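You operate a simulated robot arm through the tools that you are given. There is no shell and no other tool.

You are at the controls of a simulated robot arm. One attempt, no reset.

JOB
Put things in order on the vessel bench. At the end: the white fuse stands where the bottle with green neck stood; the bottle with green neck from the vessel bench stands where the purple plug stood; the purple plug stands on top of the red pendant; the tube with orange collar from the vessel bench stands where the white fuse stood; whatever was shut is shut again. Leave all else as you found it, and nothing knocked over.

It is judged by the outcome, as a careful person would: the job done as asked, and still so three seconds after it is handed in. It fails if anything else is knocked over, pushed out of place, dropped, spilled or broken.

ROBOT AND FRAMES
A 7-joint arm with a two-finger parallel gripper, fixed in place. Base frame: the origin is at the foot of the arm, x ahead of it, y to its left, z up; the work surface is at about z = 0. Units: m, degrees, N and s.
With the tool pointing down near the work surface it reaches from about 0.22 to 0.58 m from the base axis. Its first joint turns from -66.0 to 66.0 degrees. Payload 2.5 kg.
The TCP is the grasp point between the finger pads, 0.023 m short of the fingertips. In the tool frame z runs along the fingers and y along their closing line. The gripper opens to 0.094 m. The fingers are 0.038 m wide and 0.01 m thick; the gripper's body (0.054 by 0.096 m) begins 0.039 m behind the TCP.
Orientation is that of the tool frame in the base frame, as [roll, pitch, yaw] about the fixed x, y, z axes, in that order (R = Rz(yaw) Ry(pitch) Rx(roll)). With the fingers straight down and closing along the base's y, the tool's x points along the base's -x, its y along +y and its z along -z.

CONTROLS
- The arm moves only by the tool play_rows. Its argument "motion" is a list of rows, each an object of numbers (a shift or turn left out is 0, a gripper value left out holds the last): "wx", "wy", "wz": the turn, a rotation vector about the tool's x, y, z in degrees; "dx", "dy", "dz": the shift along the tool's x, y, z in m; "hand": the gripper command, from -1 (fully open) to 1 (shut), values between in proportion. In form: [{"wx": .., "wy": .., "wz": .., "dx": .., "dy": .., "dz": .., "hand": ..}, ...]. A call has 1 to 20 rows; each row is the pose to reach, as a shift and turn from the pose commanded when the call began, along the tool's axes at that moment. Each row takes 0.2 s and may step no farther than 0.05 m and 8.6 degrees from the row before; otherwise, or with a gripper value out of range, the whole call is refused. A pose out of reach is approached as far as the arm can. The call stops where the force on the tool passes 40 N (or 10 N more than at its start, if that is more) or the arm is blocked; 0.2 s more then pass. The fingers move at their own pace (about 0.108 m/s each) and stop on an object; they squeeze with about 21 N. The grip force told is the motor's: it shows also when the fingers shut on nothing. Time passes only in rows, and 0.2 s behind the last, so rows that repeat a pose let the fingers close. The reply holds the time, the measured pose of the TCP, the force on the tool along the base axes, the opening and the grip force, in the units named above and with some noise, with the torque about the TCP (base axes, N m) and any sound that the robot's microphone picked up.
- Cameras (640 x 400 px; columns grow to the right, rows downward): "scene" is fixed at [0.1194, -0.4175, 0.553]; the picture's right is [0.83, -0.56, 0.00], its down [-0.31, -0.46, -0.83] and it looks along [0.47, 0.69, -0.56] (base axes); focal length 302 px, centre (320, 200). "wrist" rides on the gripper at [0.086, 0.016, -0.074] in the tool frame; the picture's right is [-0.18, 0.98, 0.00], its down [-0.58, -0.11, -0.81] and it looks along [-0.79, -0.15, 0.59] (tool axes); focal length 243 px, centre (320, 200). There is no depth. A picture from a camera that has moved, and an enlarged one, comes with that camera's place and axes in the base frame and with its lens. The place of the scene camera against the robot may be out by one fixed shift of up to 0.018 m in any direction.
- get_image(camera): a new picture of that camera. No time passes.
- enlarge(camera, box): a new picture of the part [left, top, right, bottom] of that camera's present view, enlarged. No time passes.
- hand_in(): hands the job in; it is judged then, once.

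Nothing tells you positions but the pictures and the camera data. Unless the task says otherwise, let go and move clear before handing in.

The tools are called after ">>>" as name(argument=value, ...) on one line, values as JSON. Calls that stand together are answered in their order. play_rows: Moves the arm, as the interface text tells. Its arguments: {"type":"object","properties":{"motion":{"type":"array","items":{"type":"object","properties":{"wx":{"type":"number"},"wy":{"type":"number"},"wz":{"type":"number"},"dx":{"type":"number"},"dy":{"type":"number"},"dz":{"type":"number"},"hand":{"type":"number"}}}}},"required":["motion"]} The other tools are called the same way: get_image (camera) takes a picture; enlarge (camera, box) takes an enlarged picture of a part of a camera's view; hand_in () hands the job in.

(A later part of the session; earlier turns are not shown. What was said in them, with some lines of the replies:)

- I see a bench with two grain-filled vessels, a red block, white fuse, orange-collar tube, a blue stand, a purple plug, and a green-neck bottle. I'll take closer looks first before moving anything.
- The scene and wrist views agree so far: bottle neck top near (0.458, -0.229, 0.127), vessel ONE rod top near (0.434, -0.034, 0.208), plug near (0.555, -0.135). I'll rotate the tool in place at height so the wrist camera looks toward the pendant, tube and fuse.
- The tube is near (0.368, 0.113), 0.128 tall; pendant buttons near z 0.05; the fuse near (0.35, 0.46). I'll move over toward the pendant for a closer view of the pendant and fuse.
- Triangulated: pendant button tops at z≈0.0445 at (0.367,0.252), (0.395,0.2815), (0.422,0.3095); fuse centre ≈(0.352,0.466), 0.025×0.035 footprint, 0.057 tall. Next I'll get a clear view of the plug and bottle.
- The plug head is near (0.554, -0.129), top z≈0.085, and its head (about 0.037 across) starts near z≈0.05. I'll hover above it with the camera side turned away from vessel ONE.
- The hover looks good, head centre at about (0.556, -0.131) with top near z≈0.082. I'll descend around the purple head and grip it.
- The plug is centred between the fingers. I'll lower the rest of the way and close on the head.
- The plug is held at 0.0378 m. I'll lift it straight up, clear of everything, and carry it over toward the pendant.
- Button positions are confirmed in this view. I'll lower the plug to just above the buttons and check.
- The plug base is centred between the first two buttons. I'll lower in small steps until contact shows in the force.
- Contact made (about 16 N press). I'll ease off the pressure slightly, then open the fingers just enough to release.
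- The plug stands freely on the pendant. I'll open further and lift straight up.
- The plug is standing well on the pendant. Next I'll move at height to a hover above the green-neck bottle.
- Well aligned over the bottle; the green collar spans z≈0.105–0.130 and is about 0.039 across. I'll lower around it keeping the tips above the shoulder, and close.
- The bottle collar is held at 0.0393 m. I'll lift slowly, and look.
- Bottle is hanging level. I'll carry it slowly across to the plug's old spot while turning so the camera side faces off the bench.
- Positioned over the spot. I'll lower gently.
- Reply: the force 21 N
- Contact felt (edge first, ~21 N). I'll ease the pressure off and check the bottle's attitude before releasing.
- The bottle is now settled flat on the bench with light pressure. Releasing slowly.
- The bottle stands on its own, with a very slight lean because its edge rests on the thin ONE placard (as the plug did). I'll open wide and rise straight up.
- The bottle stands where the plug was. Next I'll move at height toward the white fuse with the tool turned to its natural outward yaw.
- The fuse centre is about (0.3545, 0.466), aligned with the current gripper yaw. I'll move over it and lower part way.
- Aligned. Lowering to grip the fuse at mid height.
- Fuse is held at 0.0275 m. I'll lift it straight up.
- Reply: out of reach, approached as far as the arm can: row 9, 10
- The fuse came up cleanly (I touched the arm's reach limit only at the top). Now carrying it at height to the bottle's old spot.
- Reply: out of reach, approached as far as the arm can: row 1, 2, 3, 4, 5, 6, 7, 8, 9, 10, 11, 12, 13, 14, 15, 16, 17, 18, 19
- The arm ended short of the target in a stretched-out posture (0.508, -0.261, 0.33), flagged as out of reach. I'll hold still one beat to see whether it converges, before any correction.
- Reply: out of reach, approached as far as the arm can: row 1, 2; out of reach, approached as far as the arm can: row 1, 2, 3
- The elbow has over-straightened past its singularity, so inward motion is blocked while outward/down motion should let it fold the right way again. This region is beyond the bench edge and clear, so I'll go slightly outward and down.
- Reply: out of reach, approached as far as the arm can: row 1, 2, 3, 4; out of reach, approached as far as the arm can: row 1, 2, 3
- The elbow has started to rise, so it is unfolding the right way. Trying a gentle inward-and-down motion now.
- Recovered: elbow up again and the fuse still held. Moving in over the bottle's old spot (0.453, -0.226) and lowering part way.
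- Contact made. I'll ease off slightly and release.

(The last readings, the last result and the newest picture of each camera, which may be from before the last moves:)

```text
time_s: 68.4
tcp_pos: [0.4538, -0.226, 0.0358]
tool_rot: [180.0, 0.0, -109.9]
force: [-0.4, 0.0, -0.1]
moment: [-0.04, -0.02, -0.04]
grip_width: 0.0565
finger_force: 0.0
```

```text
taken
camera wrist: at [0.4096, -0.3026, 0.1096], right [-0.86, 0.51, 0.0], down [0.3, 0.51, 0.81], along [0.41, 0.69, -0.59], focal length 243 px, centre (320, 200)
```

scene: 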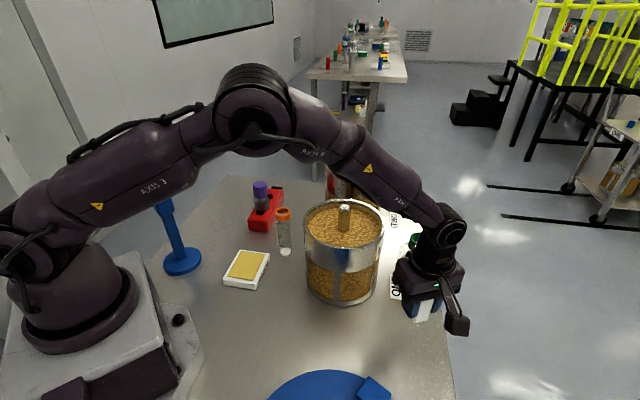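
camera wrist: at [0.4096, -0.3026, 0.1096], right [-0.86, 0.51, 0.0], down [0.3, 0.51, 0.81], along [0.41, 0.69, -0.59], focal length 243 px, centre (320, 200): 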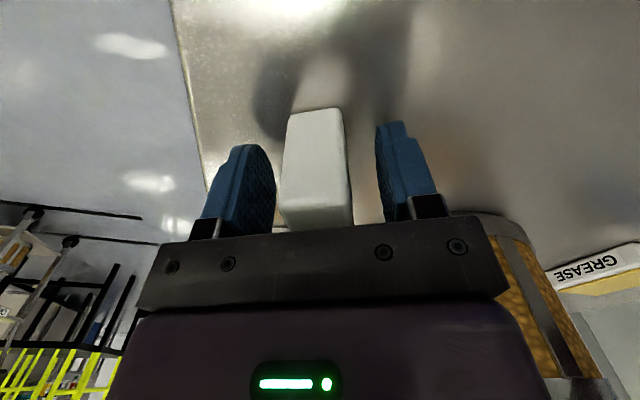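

The fuse stands freely at the bottle's old place. I'll open wider and rise straight up.

>>> play_rows(motion=[{"hand": -0.5}, {"dz": -0.01, "hand": -0.6}, {"dz": -0.03, "hand": -0.6}, {"dz": -0.06, "hand": -0.6}, {"dz": -0.1, "hand": -0.6}, {"dz": -0.14, "hand": -0.6}, {"dz": -0.18, "hand": -0.6}, {"dz": -0.22, "hand": -0.6}, {"dz": -0.245, "hand": -0.6}, {"dz": -0.245, "hand": -0.6}])

>>> get_image(camera="scene")

>>> enlarge(camera="scene", box=[350, 220, 470, 370])

>>> get_image(camera="wrist")

```text
time_s: 70.6
tcp_pos: [0.4556, -0.2251, 0.2813]
tool_rot: [180.0, 0.0, -110.0]
force: [-0.4, -0.7, 0.3]
moment: [0.04, 0.0, -0.04]
grip_width: 0.075
finger_force: 0.0
```

```text
taken
```

scene: 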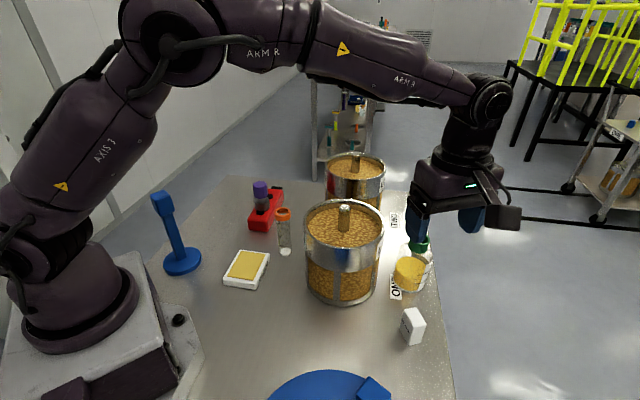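

```text
2.67 times, centred on (410, 295) of scene
camera zoom: at [0.1194, -0.4175, 0.553], right [0.83, -0.56, 0.0], down [-0.31, -0.46, -0.83], along [0.47, 0.69, -0.56], focal length 806 px, centre (80, -53)
```

zoom: 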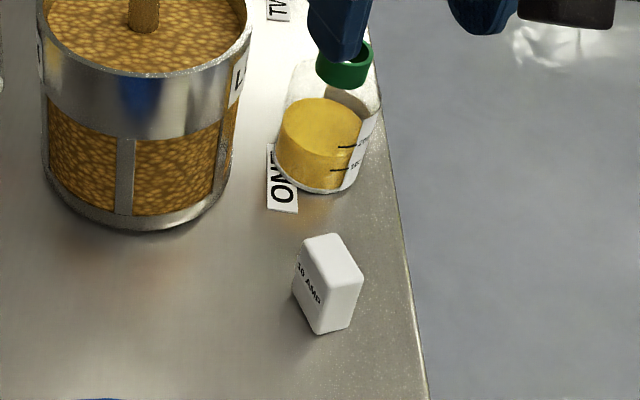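

```text
taken
camera wrist: at [0.4101, -0.3026, 0.3556], right [-0.86, 0.51, 0.0], down [0.3, 0.51, 0.81], along [0.41, 0.69, -0.59], focal length 243 px, centre (320, 200)
```

wrist: 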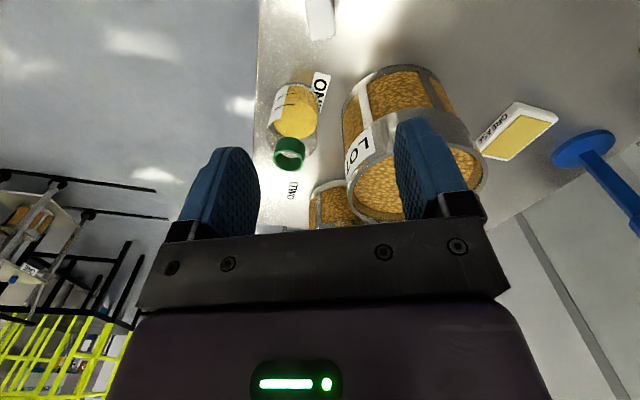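

Fuse and bottle both stand. Now moving at height toward the orange-collar tube, turning to the yaw I'll use for placing it.

>>> play_rows(motion=[{"dx": -0.0145, "dy": 0.0127, "wz": 1, "hand": -0.6}, {"dx": -0.0434, "dy": 0.038, "wz": 3, "hand": -0.6}, {"dx": -0.0772, "dy": 0.0676, "wz": 5.4, "hand": -0.6}, {"dx": -0.111, "dy": 0.0972, "wz": 7.8, "hand": -0.6}, {"dx": -0.1448, "dy": 0.1268, "wz": 10.2, "hand": -0.6}, {"dx": -0.1786, "dy": 0.1564, "wz": 12.6, "hand": -0.6}, {"dx": -0.2075, "dy": 0.1817, "wz": 14.6, "hand": -0.6}, {"dx": -0.2292, "dy": 0.2007, "wz": 16.2, "hand": -0.6}, {"dx": -0.2413, "dy": 0.2113, "wz": 17, "hand": -0.6}, {"dx": -0.2413, "dy": 0.2113, "wz": 17, "hand": -0.6}])

>>> get_image(camera="wrist")

>>> enlarge(camera="wrist", box=[260, 0, 400, 120])

>>> enlarge(camera="scene", box=[380, 220, 450, 300])

```text
time_s: 72.8
tcp_pos: [0.3386, 0.0717, 0.28]
tool_rot: [180.0, 0.0, -127.0]
force: [0.0, 0.2, 1.0]
moment: [0.01, 0.0, -0.02]
grip_width: 0.0749
finger_force: 0.0
```

```text
taken
camera wrist: at [0.2739, 0.0127, 0.3545], right [-0.67, 0.74, 0.0], down [0.44, 0.4, 0.81], along [0.6, 0.54, -0.59], focal length 243 px, centre (320, 200)
```

wrist: 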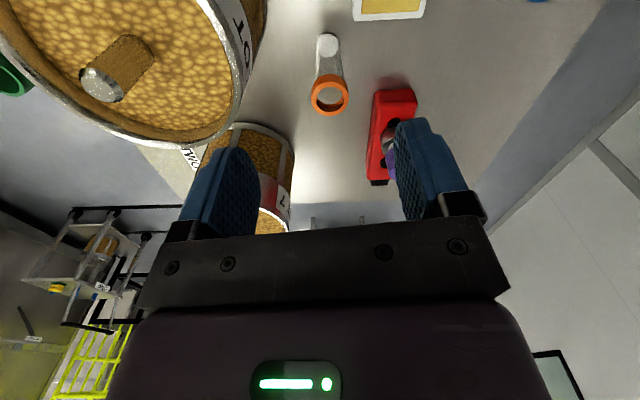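

```text
3.33 times, centred on (330, 60) of wrist
camera zoom: at [0.2739, 0.0127, 0.3545], right [-0.67, 0.74, 0.0], down [0.44, 0.4, 0.81], along [0.6, 0.54, -0.59], focal length 809 px, centre (287, 667)
```

zoom: 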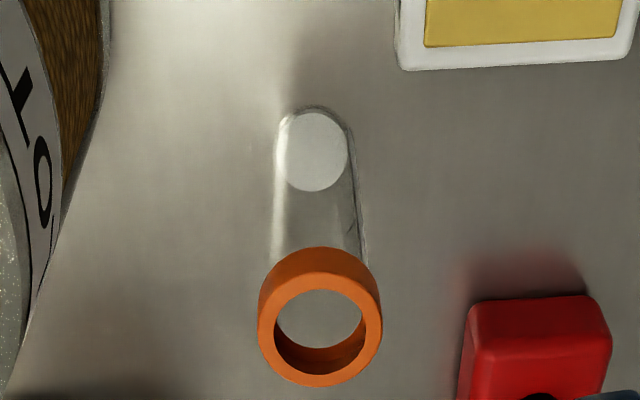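

```text
5.00 times, centred on (415, 260) of scene
camera zoom: at [0.1194, -0.4175, 0.553], right [0.83, -0.56, 0.0], down [-0.31, -0.46, -0.83], along [0.47, 0.69, -0.56], focal length 1512 px, centre (-155, -100)
```

zoom: 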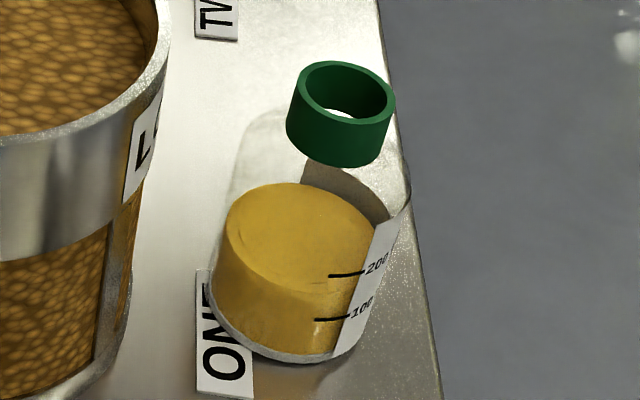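

The tube is at (0.367, 0.113), collar spanning about z 0.112–0.128. Moving directly above it and lowering to just above the collar.

>>> play_rows(motion=[{"dx": -0.02, "dy": 0.0007, "hand": -0.6}, {"dx": -0.0497, "dy": 0.0017, "hand": -0.6}, {"dx": -0.0497, "dy": 0.0017, "dz": 0.04, "hand": -0.6}, {"dx": -0.0497, "dy": 0.0017, "dz": 0.08, "hand": -0.6}, {"dx": -0.0497, "dy": 0.0017, "dz": 0.11, "hand": -0.6}, {"dx": -0.0497, "dy": 0.0017, "dz": 0.118, "hand": -0.6}, {"dx": -0.0497, "dy": 0.0017, "dz": 0.118, "hand": -0.6}])

>>> get_image(camera="wrist")

>>> enlarge(camera="wrist", box=[250, 20, 400, 170])

>>> get_image(camera="scene")

```text
time_s: 74.4
tcp_pos: [0.367, 0.1144, 0.1622]
tool_rot: [-180.0, 0.0, -127.0]
force: [0.4, 0.1, 0.0]
moment: [-0.01, 0.02, 0.02]
grip_width: 0.0752
finger_force: 0.1
```

```text
taken
camera wrist: at [0.3023, 0.0538, 0.2361], right [-0.67, 0.74, 0.0], down [0.44, 0.4, 0.81], along [0.6, 0.54, -0.59], focal length 243 px, centre (320, 200)
```

wrist: 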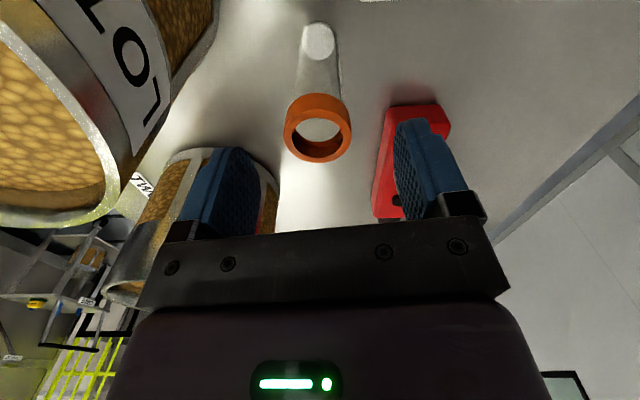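

```text
2.67 times, centred on (325, 95) of wrist
camera zoom: at [0.3023, 0.0538, 0.2361], right [-0.67, 0.74, 0.0], down [0.44, 0.4, 0.81], along [0.6, 0.54, -0.59], focal length 647 px, centre (307, 480)
```

zoom: 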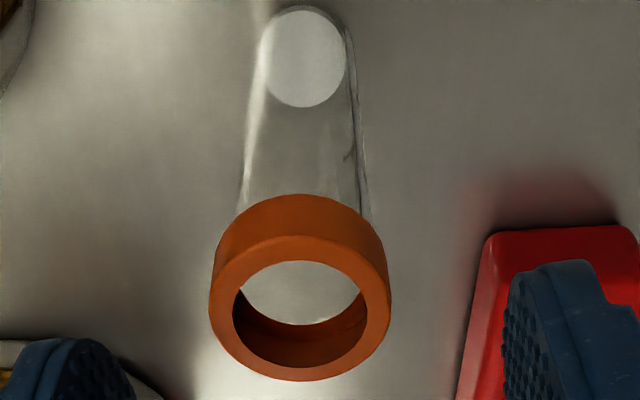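

```text
taken
```

scene: 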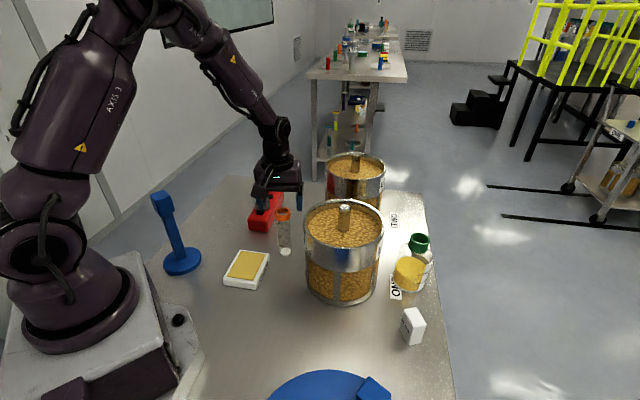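

Aligned over the collar. Lowering and closing on it.

>>> play_rows(motion=[{"dy": -0.0013, "dz": 0.015, "hand": -0.6}, {"dy": -0.0013, "dz": 0.03, "hand": -0.6}, {"dy": -0.0013, "dz": 0.04, "hand": -0.6}, {"dy": -0.0013, "dz": 0.044, "hand": -0.6}, {"dy": -0.0013, "dz": 0.044, "hand": -0.1}, {"dy": -0.0013, "dz": 0.044, "hand": -0.1}])

>>> get_image(camera="wrist")

>>> enlarge(camera="scene", box=[230, 150, 340, 270])

```text
time_s: 75.8
tcp_pos: [0.3672, 0.1144, 0.1175]
tool_rot: [-179.9, 0.1, -127.0]
force: [0.7, 1.3, 0.7]
moment: [0.01, 0.02, -0.03]
grip_width: 0.0521
finger_force: 0.1
```

```text
taken
camera wrist: at [0.3032, 0.0529, 0.1925], right [-0.67, 0.74, 0.0], down [0.44, 0.4, 0.81], along [0.6, 0.54, -0.59], focal length 243 px, centre (320, 200)
```

wrist: 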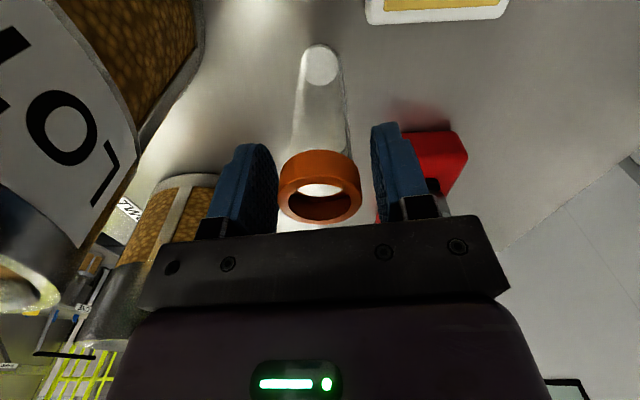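

```text
3.33 times, centred on (285, 210) of scene
camera zoom: at [0.1194, -0.4175, 0.553], right [0.83, -0.56, 0.0], down [-0.31, -0.46, -0.83], along [0.47, 0.69, -0.56], focal length 1008 px, centre (437, 167)
```

zoom: 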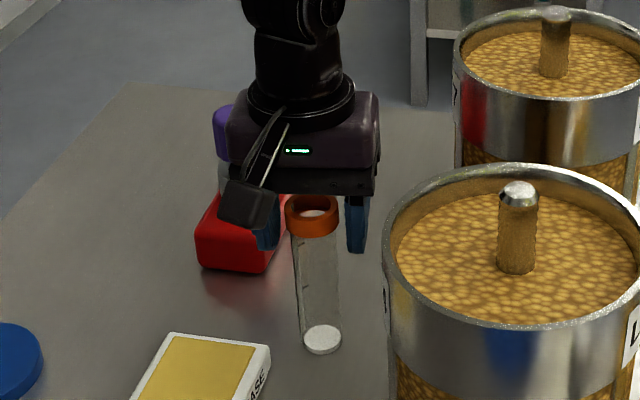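

>>> play_rows(motion=[{"hand": 0.1}, {"hand": 0.25}, {"hand": 1}, {"hand": 1}, {"hand": 1}])

>>> get_image(camera="wrist")

```text
time_s: 77.0
tcp_pos: [0.3674, 0.1131, 0.1174]
tool_rot: [180.0, 0.0, -126.9]
force: [-0.1, -0.2, -0.3]
moment: [-0.03, -0.02, -0.01]
grip_width: 0.0359
finger_force: 21.1
```

```text
taken
camera wrist: at [0.3032, 0.0529, 0.1926], right [-0.67, 0.74, 0.0], down [0.44, 0.4, 0.81], along [0.6, 0.54, -0.59], focal length 243 px, centre (320, 200)
```

wrist: 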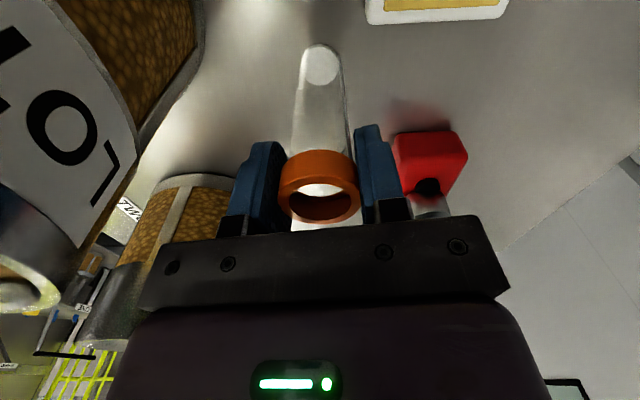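

Tube held at 0.0359 m. Lifting straight up slowly.

>>> play_rows(motion=[{"dz": -0.006, "hand": 1}, {"dz": -0.02, "hand": 1}, {"dz": -0.045, "hand": 1}, {"dz": -0.075, "hand": 1}, {"dz": -0.105, "hand": 1}, {"dz": -0.135, "hand": 1}, {"dz": -0.165, "hand": 1}, {"dz": -0.182, "hand": 1}, {"dz": -0.182, "hand": 1}])

>>> get_image(camera="scene")

>>> get_image(camera="wrist")

```text
time_s: 79.0
tcp_pos: [0.3674, 0.1132, 0.3008]
tool_rot: [-180.0, 0.0, -127.0]
force: [1.1, 1.0, -0.5]
moment: [-0.02, 0.0, 0.01]
grip_width: 0.0357
finger_force: 20.9
```

```text
taken
```

scene: 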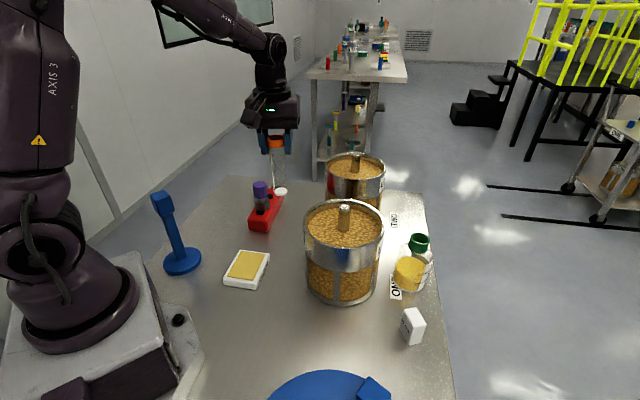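

```text
taken
camera wrist: at [0.3034, 0.0531, 0.3749], right [-0.67, 0.74, 0.0], down [0.44, 0.4, 0.81], along [0.6, 0.54, -0.59], focal length 243 px, centre (320, 200)
```

wrist: 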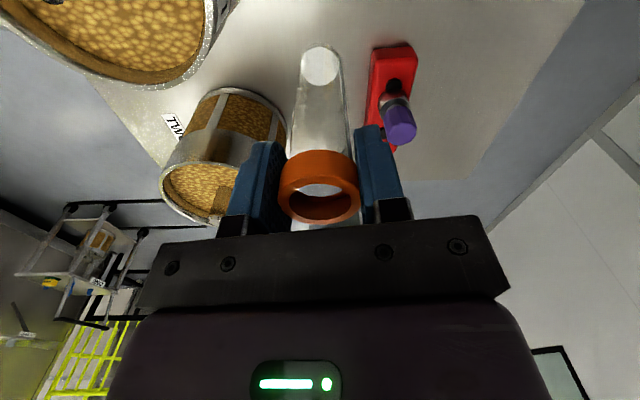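

Tube is hanging straight. Carrying it over past the pendant to a waypoint inside of the fuse's old spot, keeping well inside reach.

>>> play_rows(motion=[{"dx": -0.0084, "dy": 0.0089, "hand": 1}, {"dx": -0.0294, "dy": 0.0313, "hand": 1}, {"dx": -0.0567, "dy": 0.0603, "hand": 1}, {"dx": -0.084, "dy": 0.0893, "hand": 1}, {"dx": -0.1112, "dy": 0.1183, "hand": 1}, {"dx": -0.1385, "dy": 0.1474, "hand": 1}, {"dx": -0.1658, "dy": 0.1764, "hand": 1}, {"dx": -0.1889, "dy": 0.201, "hand": 1}, {"dx": -0.2036, "dy": 0.2166, "dz": 0.01, "hand": 1}, {"dx": -0.2099, "dy": 0.2233, "dz": 0.02, "hand": 1}, {"dx": -0.2099, "dy": 0.2233, "dz": 0.02, "hand": 1}])

>>> get_image(camera="scene")

>>> get_image(camera="wrist")

```text
time_s: 81.4
tcp_pos: [0.3164, 0.4151, 0.2809]
tool_rot: [-180.0, 0.1, -127.0]
force: [1.0, 0.0, 0.0]
moment: [-0.02, 0.02, 0.0]
grip_width: 0.0356
finger_force: 21.2
```

```text
taken
```

scene: 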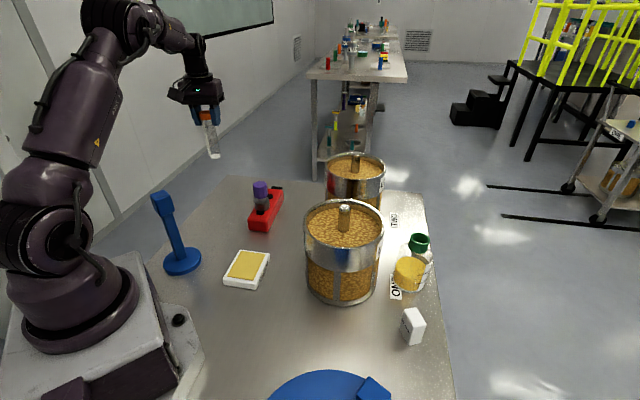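

```text
taken
camera wrist: at [0.2516, 0.3551, 0.3549], right [-0.67, 0.74, 0.0], down [0.44, 0.4, 0.81], along [0.6, 0.54, -0.59], focal length 243 px, centre (320, 200)
```

wrist: 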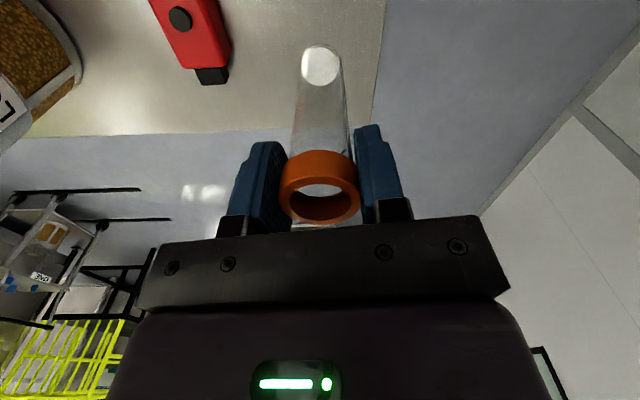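

Lowering inside reach, then moving outward over the fuse's old spot.

>>> play_rows(motion=[{"dz": 0.03, "hand": 1}, {"dz": 0.065, "hand": 1}, {"dz": 0.1, "hand": 1}, {"dx": -0.015, "dz": 0.115, "hand": 1}, {"dx": -0.035, "dz": 0.12, "hand": 1}, {"dx": -0.055, "dz": 0.125, "hand": 1}, {"dx": -0.0634, "dz": 0.135, "hand": 1}, {"dx": -0.0634, "dz": 0.145, "hand": 1}, {"dx": -0.0634, "dz": 0.145, "hand": 1}])

>>> get_image(camera="wrist")

>>> enlarge(camera="scene", box=[180, 120, 300, 240])

```text
time_s: 83.4
tcp_pos: [0.355, 0.4663, 0.1348]
tool_rot: [179.9, -0.1, -127.1]
force: [-0.3, 0.4, -0.5]
moment: [0.0, 0.0, 0.02]
grip_width: 0.0358
finger_force: 20.9
```

```text
taken
camera wrist: at [0.2897, 0.4058, 0.2093], right [-0.67, 0.74, 0.0], down [0.44, 0.4, 0.81], along [0.6, 0.54, -0.59], focal length 243 px, centre (320, 200)
```

wrist: 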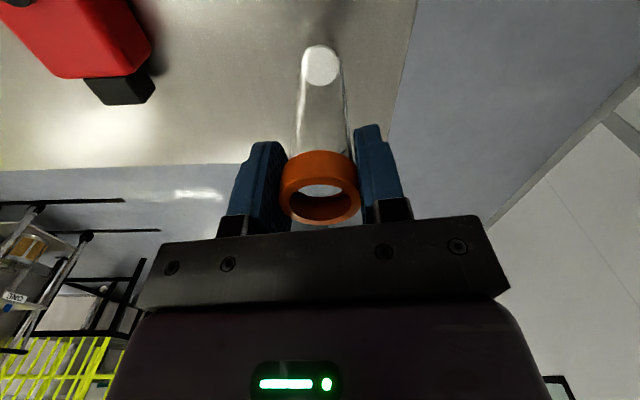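

```text
3.33 times, centred on (240, 180) of scene
camera zoom: at [0.1194, -0.4175, 0.553], right [0.83, -0.56, 0.0], down [-0.31, -0.46, -0.83], along [0.47, 0.69, -0.56], focal length 1008 px, centre (587, 267)
```

zoom: 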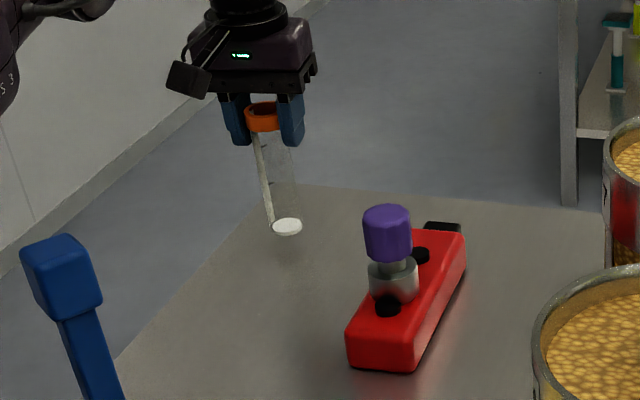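

On target. Lowering the last centimetres gently until contact.

>>> play_rows(motion=[{"dz": 0.005, "hand": 1}, {"dz": 0.01, "hand": 1}, {"dz": 0.014, "hand": 1}, {"dz": 0.014, "hand": 1}])

>>> play_rows(motion=[{"dz": 0.001, "hand": 1}, {"dz": 0.002, "hand": 1}, {"dz": 0.002, "hand": 1}])

```text
time_s: 84.4
tcp_pos: [0.3533, 0.4652, 0.1219]
tool_rot: [-179.9, 0.1, -127.0]
force: [-0.2, -0.4, -0.6]
moment: [-0.01, 0.03, 0.0]
grip_width: 0.0356
finger_force: 20.6
```

```text
time_s: 85.2
tcp_pos: [0.353, 0.4659, 0.1204]
tool_rot: [-179.9, 0.0, -126.9]
force: [0.8, -0.4, -0.1]
moment: [0.01, 0.0, 0.0]
grip_width: 0.0357
finger_force: 21.0
```

>>> play_rows(motion=[{"dz": 0.0008, "hand": 1}, {"dz": 0.0015, "hand": 1}, {"dz": 0.0015, "hand": 1}])

```text
time_s: 86.0
tcp_pos: [0.3546, 0.4655, 0.1185]
tool_rot: [-179.9, 0.0, -127.0]
force: [-0.3, -0.3, 2.0]
moment: [-0.08, 0.0, 0.0]
grip_width: 0.0358
finger_force: 21.0
```

>>> play_rows(motion=[{"dz": 0.0004, "hand": 1}, {"dz": 0.0004, "hand": 1}])

>>> enlarge(camera="scene", box=[190, 130, 270, 220])

```text
time_s: 86.6
tcp_pos: [0.3535, 0.4654, 0.1179]
tool_rot: [179.9, 0.1, -127.0]
force: [-1.0, -2.0, 6.5]
moment: [-0.17, 0.1, 0.01]
grip_width: 0.0356
finger_force: 21.1
```

```text
4.44 times, centred on (230, 175) of scene
camera zoom: at [0.1194, -0.4176, 0.553], right [0.83, -0.56, 0.0], down [-0.31, -0.46, -0.83], along [0.47, 0.69, -0.56], focal length 1344 px, centre (720, 311)
```

zoom: 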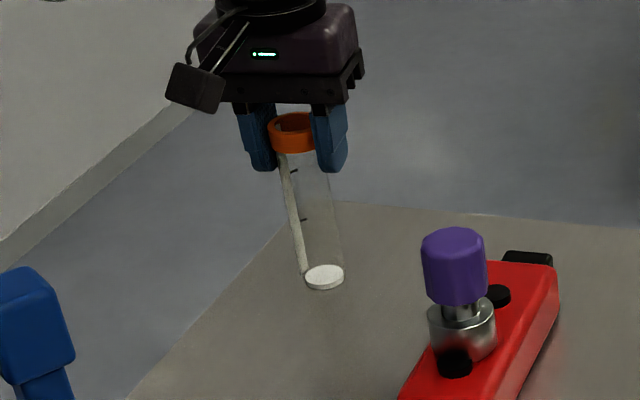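

Light contact, tube upright. Releasing gradually.

>>> play_rows(motion=[{"hand": 0.22}, {"hand": 0.18}, {"hand": 0.12}, {"hand": 0.05}, {"hand": -0.1}, {"hand": -0.3}, {"hand": -0.3}])

>>> get_image(camera="wrist")

>>> enlarge(camera="scene", box=[190, 130, 270, 220])

```text
time_s: 88.2
tcp_pos: [0.3548, 0.4659, 0.1178]
tool_rot: [179.9, 0.1, -127.1]
force: [-0.1, -0.4, -0.6]
moment: [0.05, 0.04, -0.04]
grip_width: 0.0613
finger_force: 0.1
```

```text
taken
camera wrist: at [0.2894, 0.4055, 0.1919], right [-0.67, 0.74, 0.0], down [0.44, 0.4, 0.81], along [0.6, 0.54, -0.59], focal length 243 px, centre (320, 200)
```

wrist: 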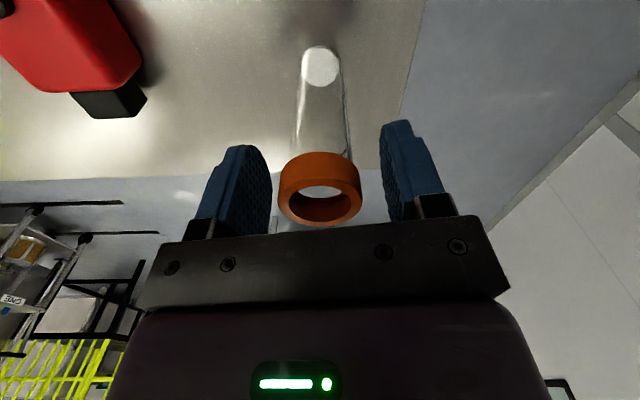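

```text
4.44 times, centred on (230, 175) of scene
camera zoom: at [0.1194, -0.4175, 0.553], right [0.83, -0.56, 0.0], down [-0.31, -0.46, -0.83], along [0.47, 0.69, -0.56], focal length 1344 px, centre (720, 311)
```

zoom: 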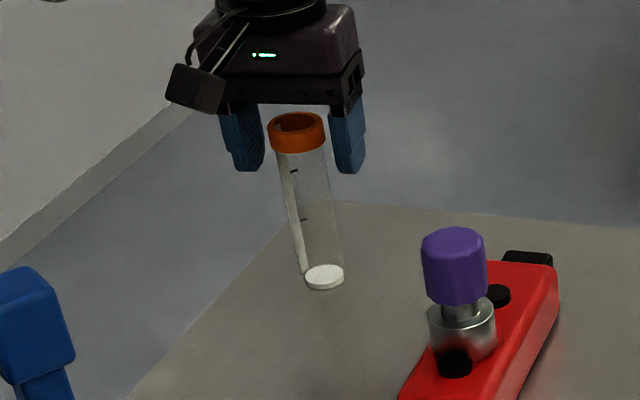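

The tube stands by itself. I'll open wider, rise straight up (staying inside reach), then retreat inward.

>>> play_rows(motion=[{"hand": -0.7}, {"dz": -0.01, "hand": -0.7}, {"dz": -0.025, "hand": -0.7}, {"dz": -0.045, "hand": -0.7}, {"dz": -0.065, "hand": -0.7}, {"dz": -0.08, "hand": -0.7}, {"dx": 0.02, "dz": -0.095, "hand": -0.7}, {"dx": 0.05, "dz": -0.11, "hand": -0.7}, {"dx": 0.09, "dz": -0.13, "hand": -0.7}, {"dx": 0.13, "dz": -0.15, "hand": -0.7}, {"dx": 0.13, "dz": -0.15, "hand": -0.7}])

>>> get_image(camera="scene")

>>> get_image(camera="wrist")

>>> enlarge(camera="wrist", box=[130, 0, 400, 150])

```text
time_s: 90.6
tcp_pos: [0.2753, 0.3633, 0.2685]
tool_rot: [180.0, 0.0, -127.0]
force: [-0.2, 0.0, 0.1]
moment: [0.0, -0.01, -0.01]
grip_width: 0.08
finger_force: 0.1
```

```text
taken
```

scene: 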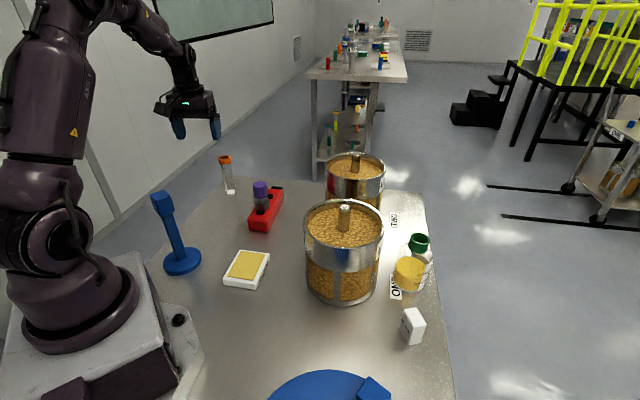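

```text
taken
camera wrist: at [0.2108, 0.3025, 0.3425], right [-0.67, 0.74, 0.0], down [0.44, 0.4, 0.81], along [0.6, 0.54, -0.59], focal length 243 px, centre (320, 200)
```

wrist: 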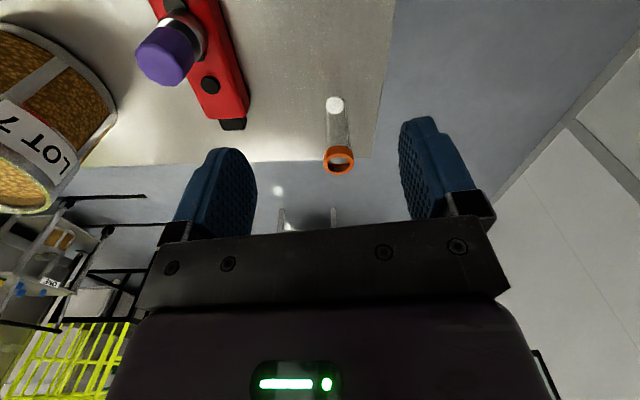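

```text
2.37 times, centred on (265, 75) of wrist
camera zoom: at [0.2108, 0.3025, 0.3425], right [-0.67, 0.74, 0.0], down [0.44, 0.4, 0.81], along [0.6, 0.54, -0.59], focal length 575 px, centre (450, 496)
```

zoom: 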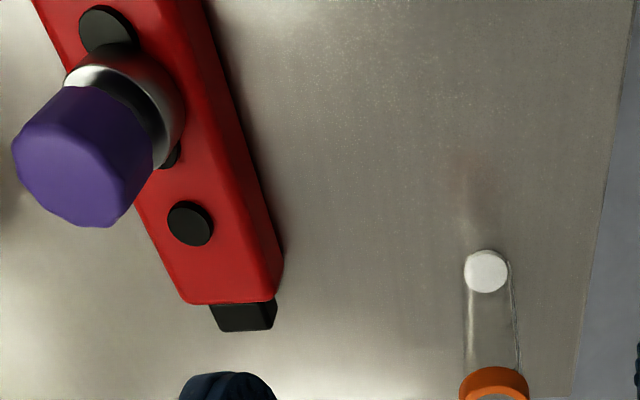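

Everything appears in place; I'll do one last close look at all placed items before handing in.

>>> enlarge(camera="scene", box=[180, 140, 340, 300])

>>> enlarge(camera="scene", box=[340, 210, 480, 370])

>>> play_rows(motion=[{"hand": -0.7}, {"hand": -0.7}, {"hand": -0.7}, {"hand": -0.7}, {"hand": -0.7}])

>>> get_image(camera="scene")

```text
2.50 times, centred on (260, 220) of scene
camera zoom: at [0.1194, -0.4176, 0.553], right [0.83, -0.56, 0.0], down [-0.31, -0.46, -0.83], along [0.47, 0.69, -0.56], focal length 756 px, centre (470, 150)
```

zoom: 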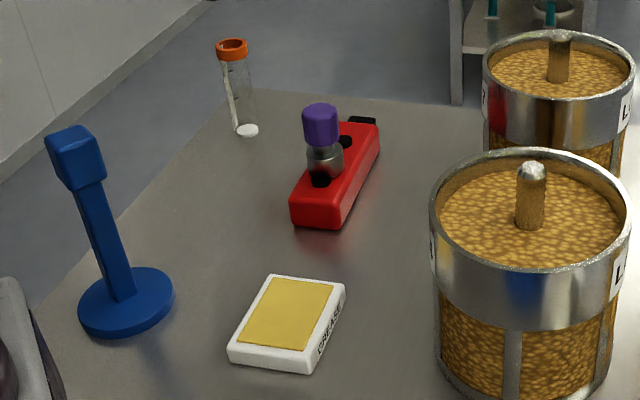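

```text
2.50 times, centred on (410, 290) of scene
camera zoom: at [0.1194, -0.4176, 0.553], right [0.83, -0.56, 0.0], down [-0.31, -0.46, -0.83], along [0.47, 0.69, -0.56], focal length 756 px, centre (95, -25)
```

zoom: 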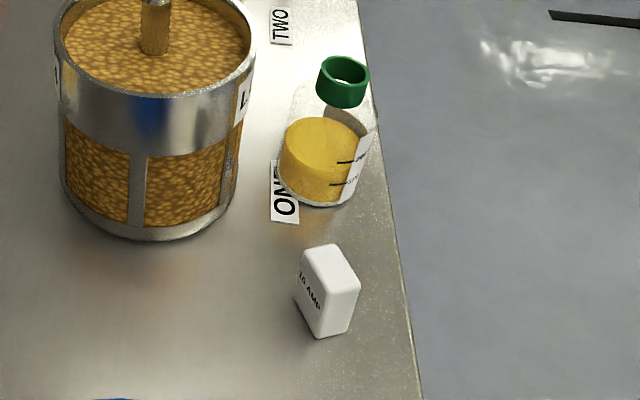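

```text
time_s: 91.8
tcp_pos: [0.275, 0.3623, 0.2676]
tool_rot: [-180.0, 0.0, -126.9]
force: [-0.4, 0.3, 1.2]
moment: [0.0, 0.0, -0.01]
grip_width: 0.0799
finger_force: 0.1
```

```text
taken
```

scene: 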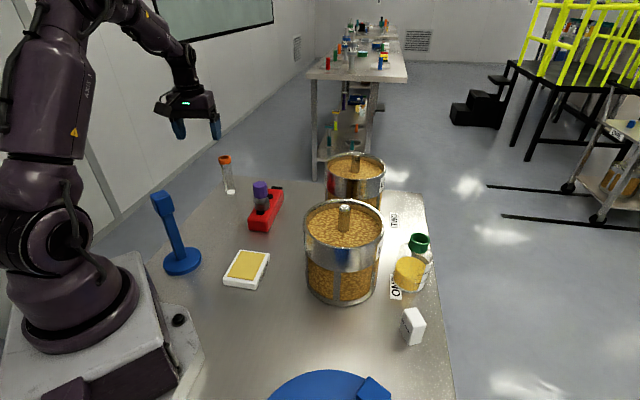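

The plug stands on the pendant, the bottle on the plug's old spot, the fuse on the bottle's old spot and the tube on the fuse's old spot. Everything else looks unmoved, I opened nothing, and the arm is clear, so I'm handing in.

>>> hand_in()

```text
The job is handed in.
```

The rearrangement is done and handed in; I haven't seen the judge's result. In the last pictures before hand-in everything was standing and the arm was clear.

- **White fuse:** it stands where the green-neck bottle stood.
- **Bottle with green neck:** it stands where the purple plug stood. It leans about 2 degrees, probably because one edge rests on the thin "ONE" placard. It stayed put for the rest of the job.
- **Purple plug:** it stands on top of the red pendant, resting across the first two buttons.
- **Tube with orange collar:** it stands where the white fuse stood.
- **Everything else:** nothing was knocked over, and I saw no other object moved. I found nothing that needed opening, so there was nothing to shut again.

While I was carrying the fuse, the arm reached the edge of its range and locked straight. It swung out past the bench edge and down before I got it bending again. It touched nothing, and the fuse stayed in the grip.
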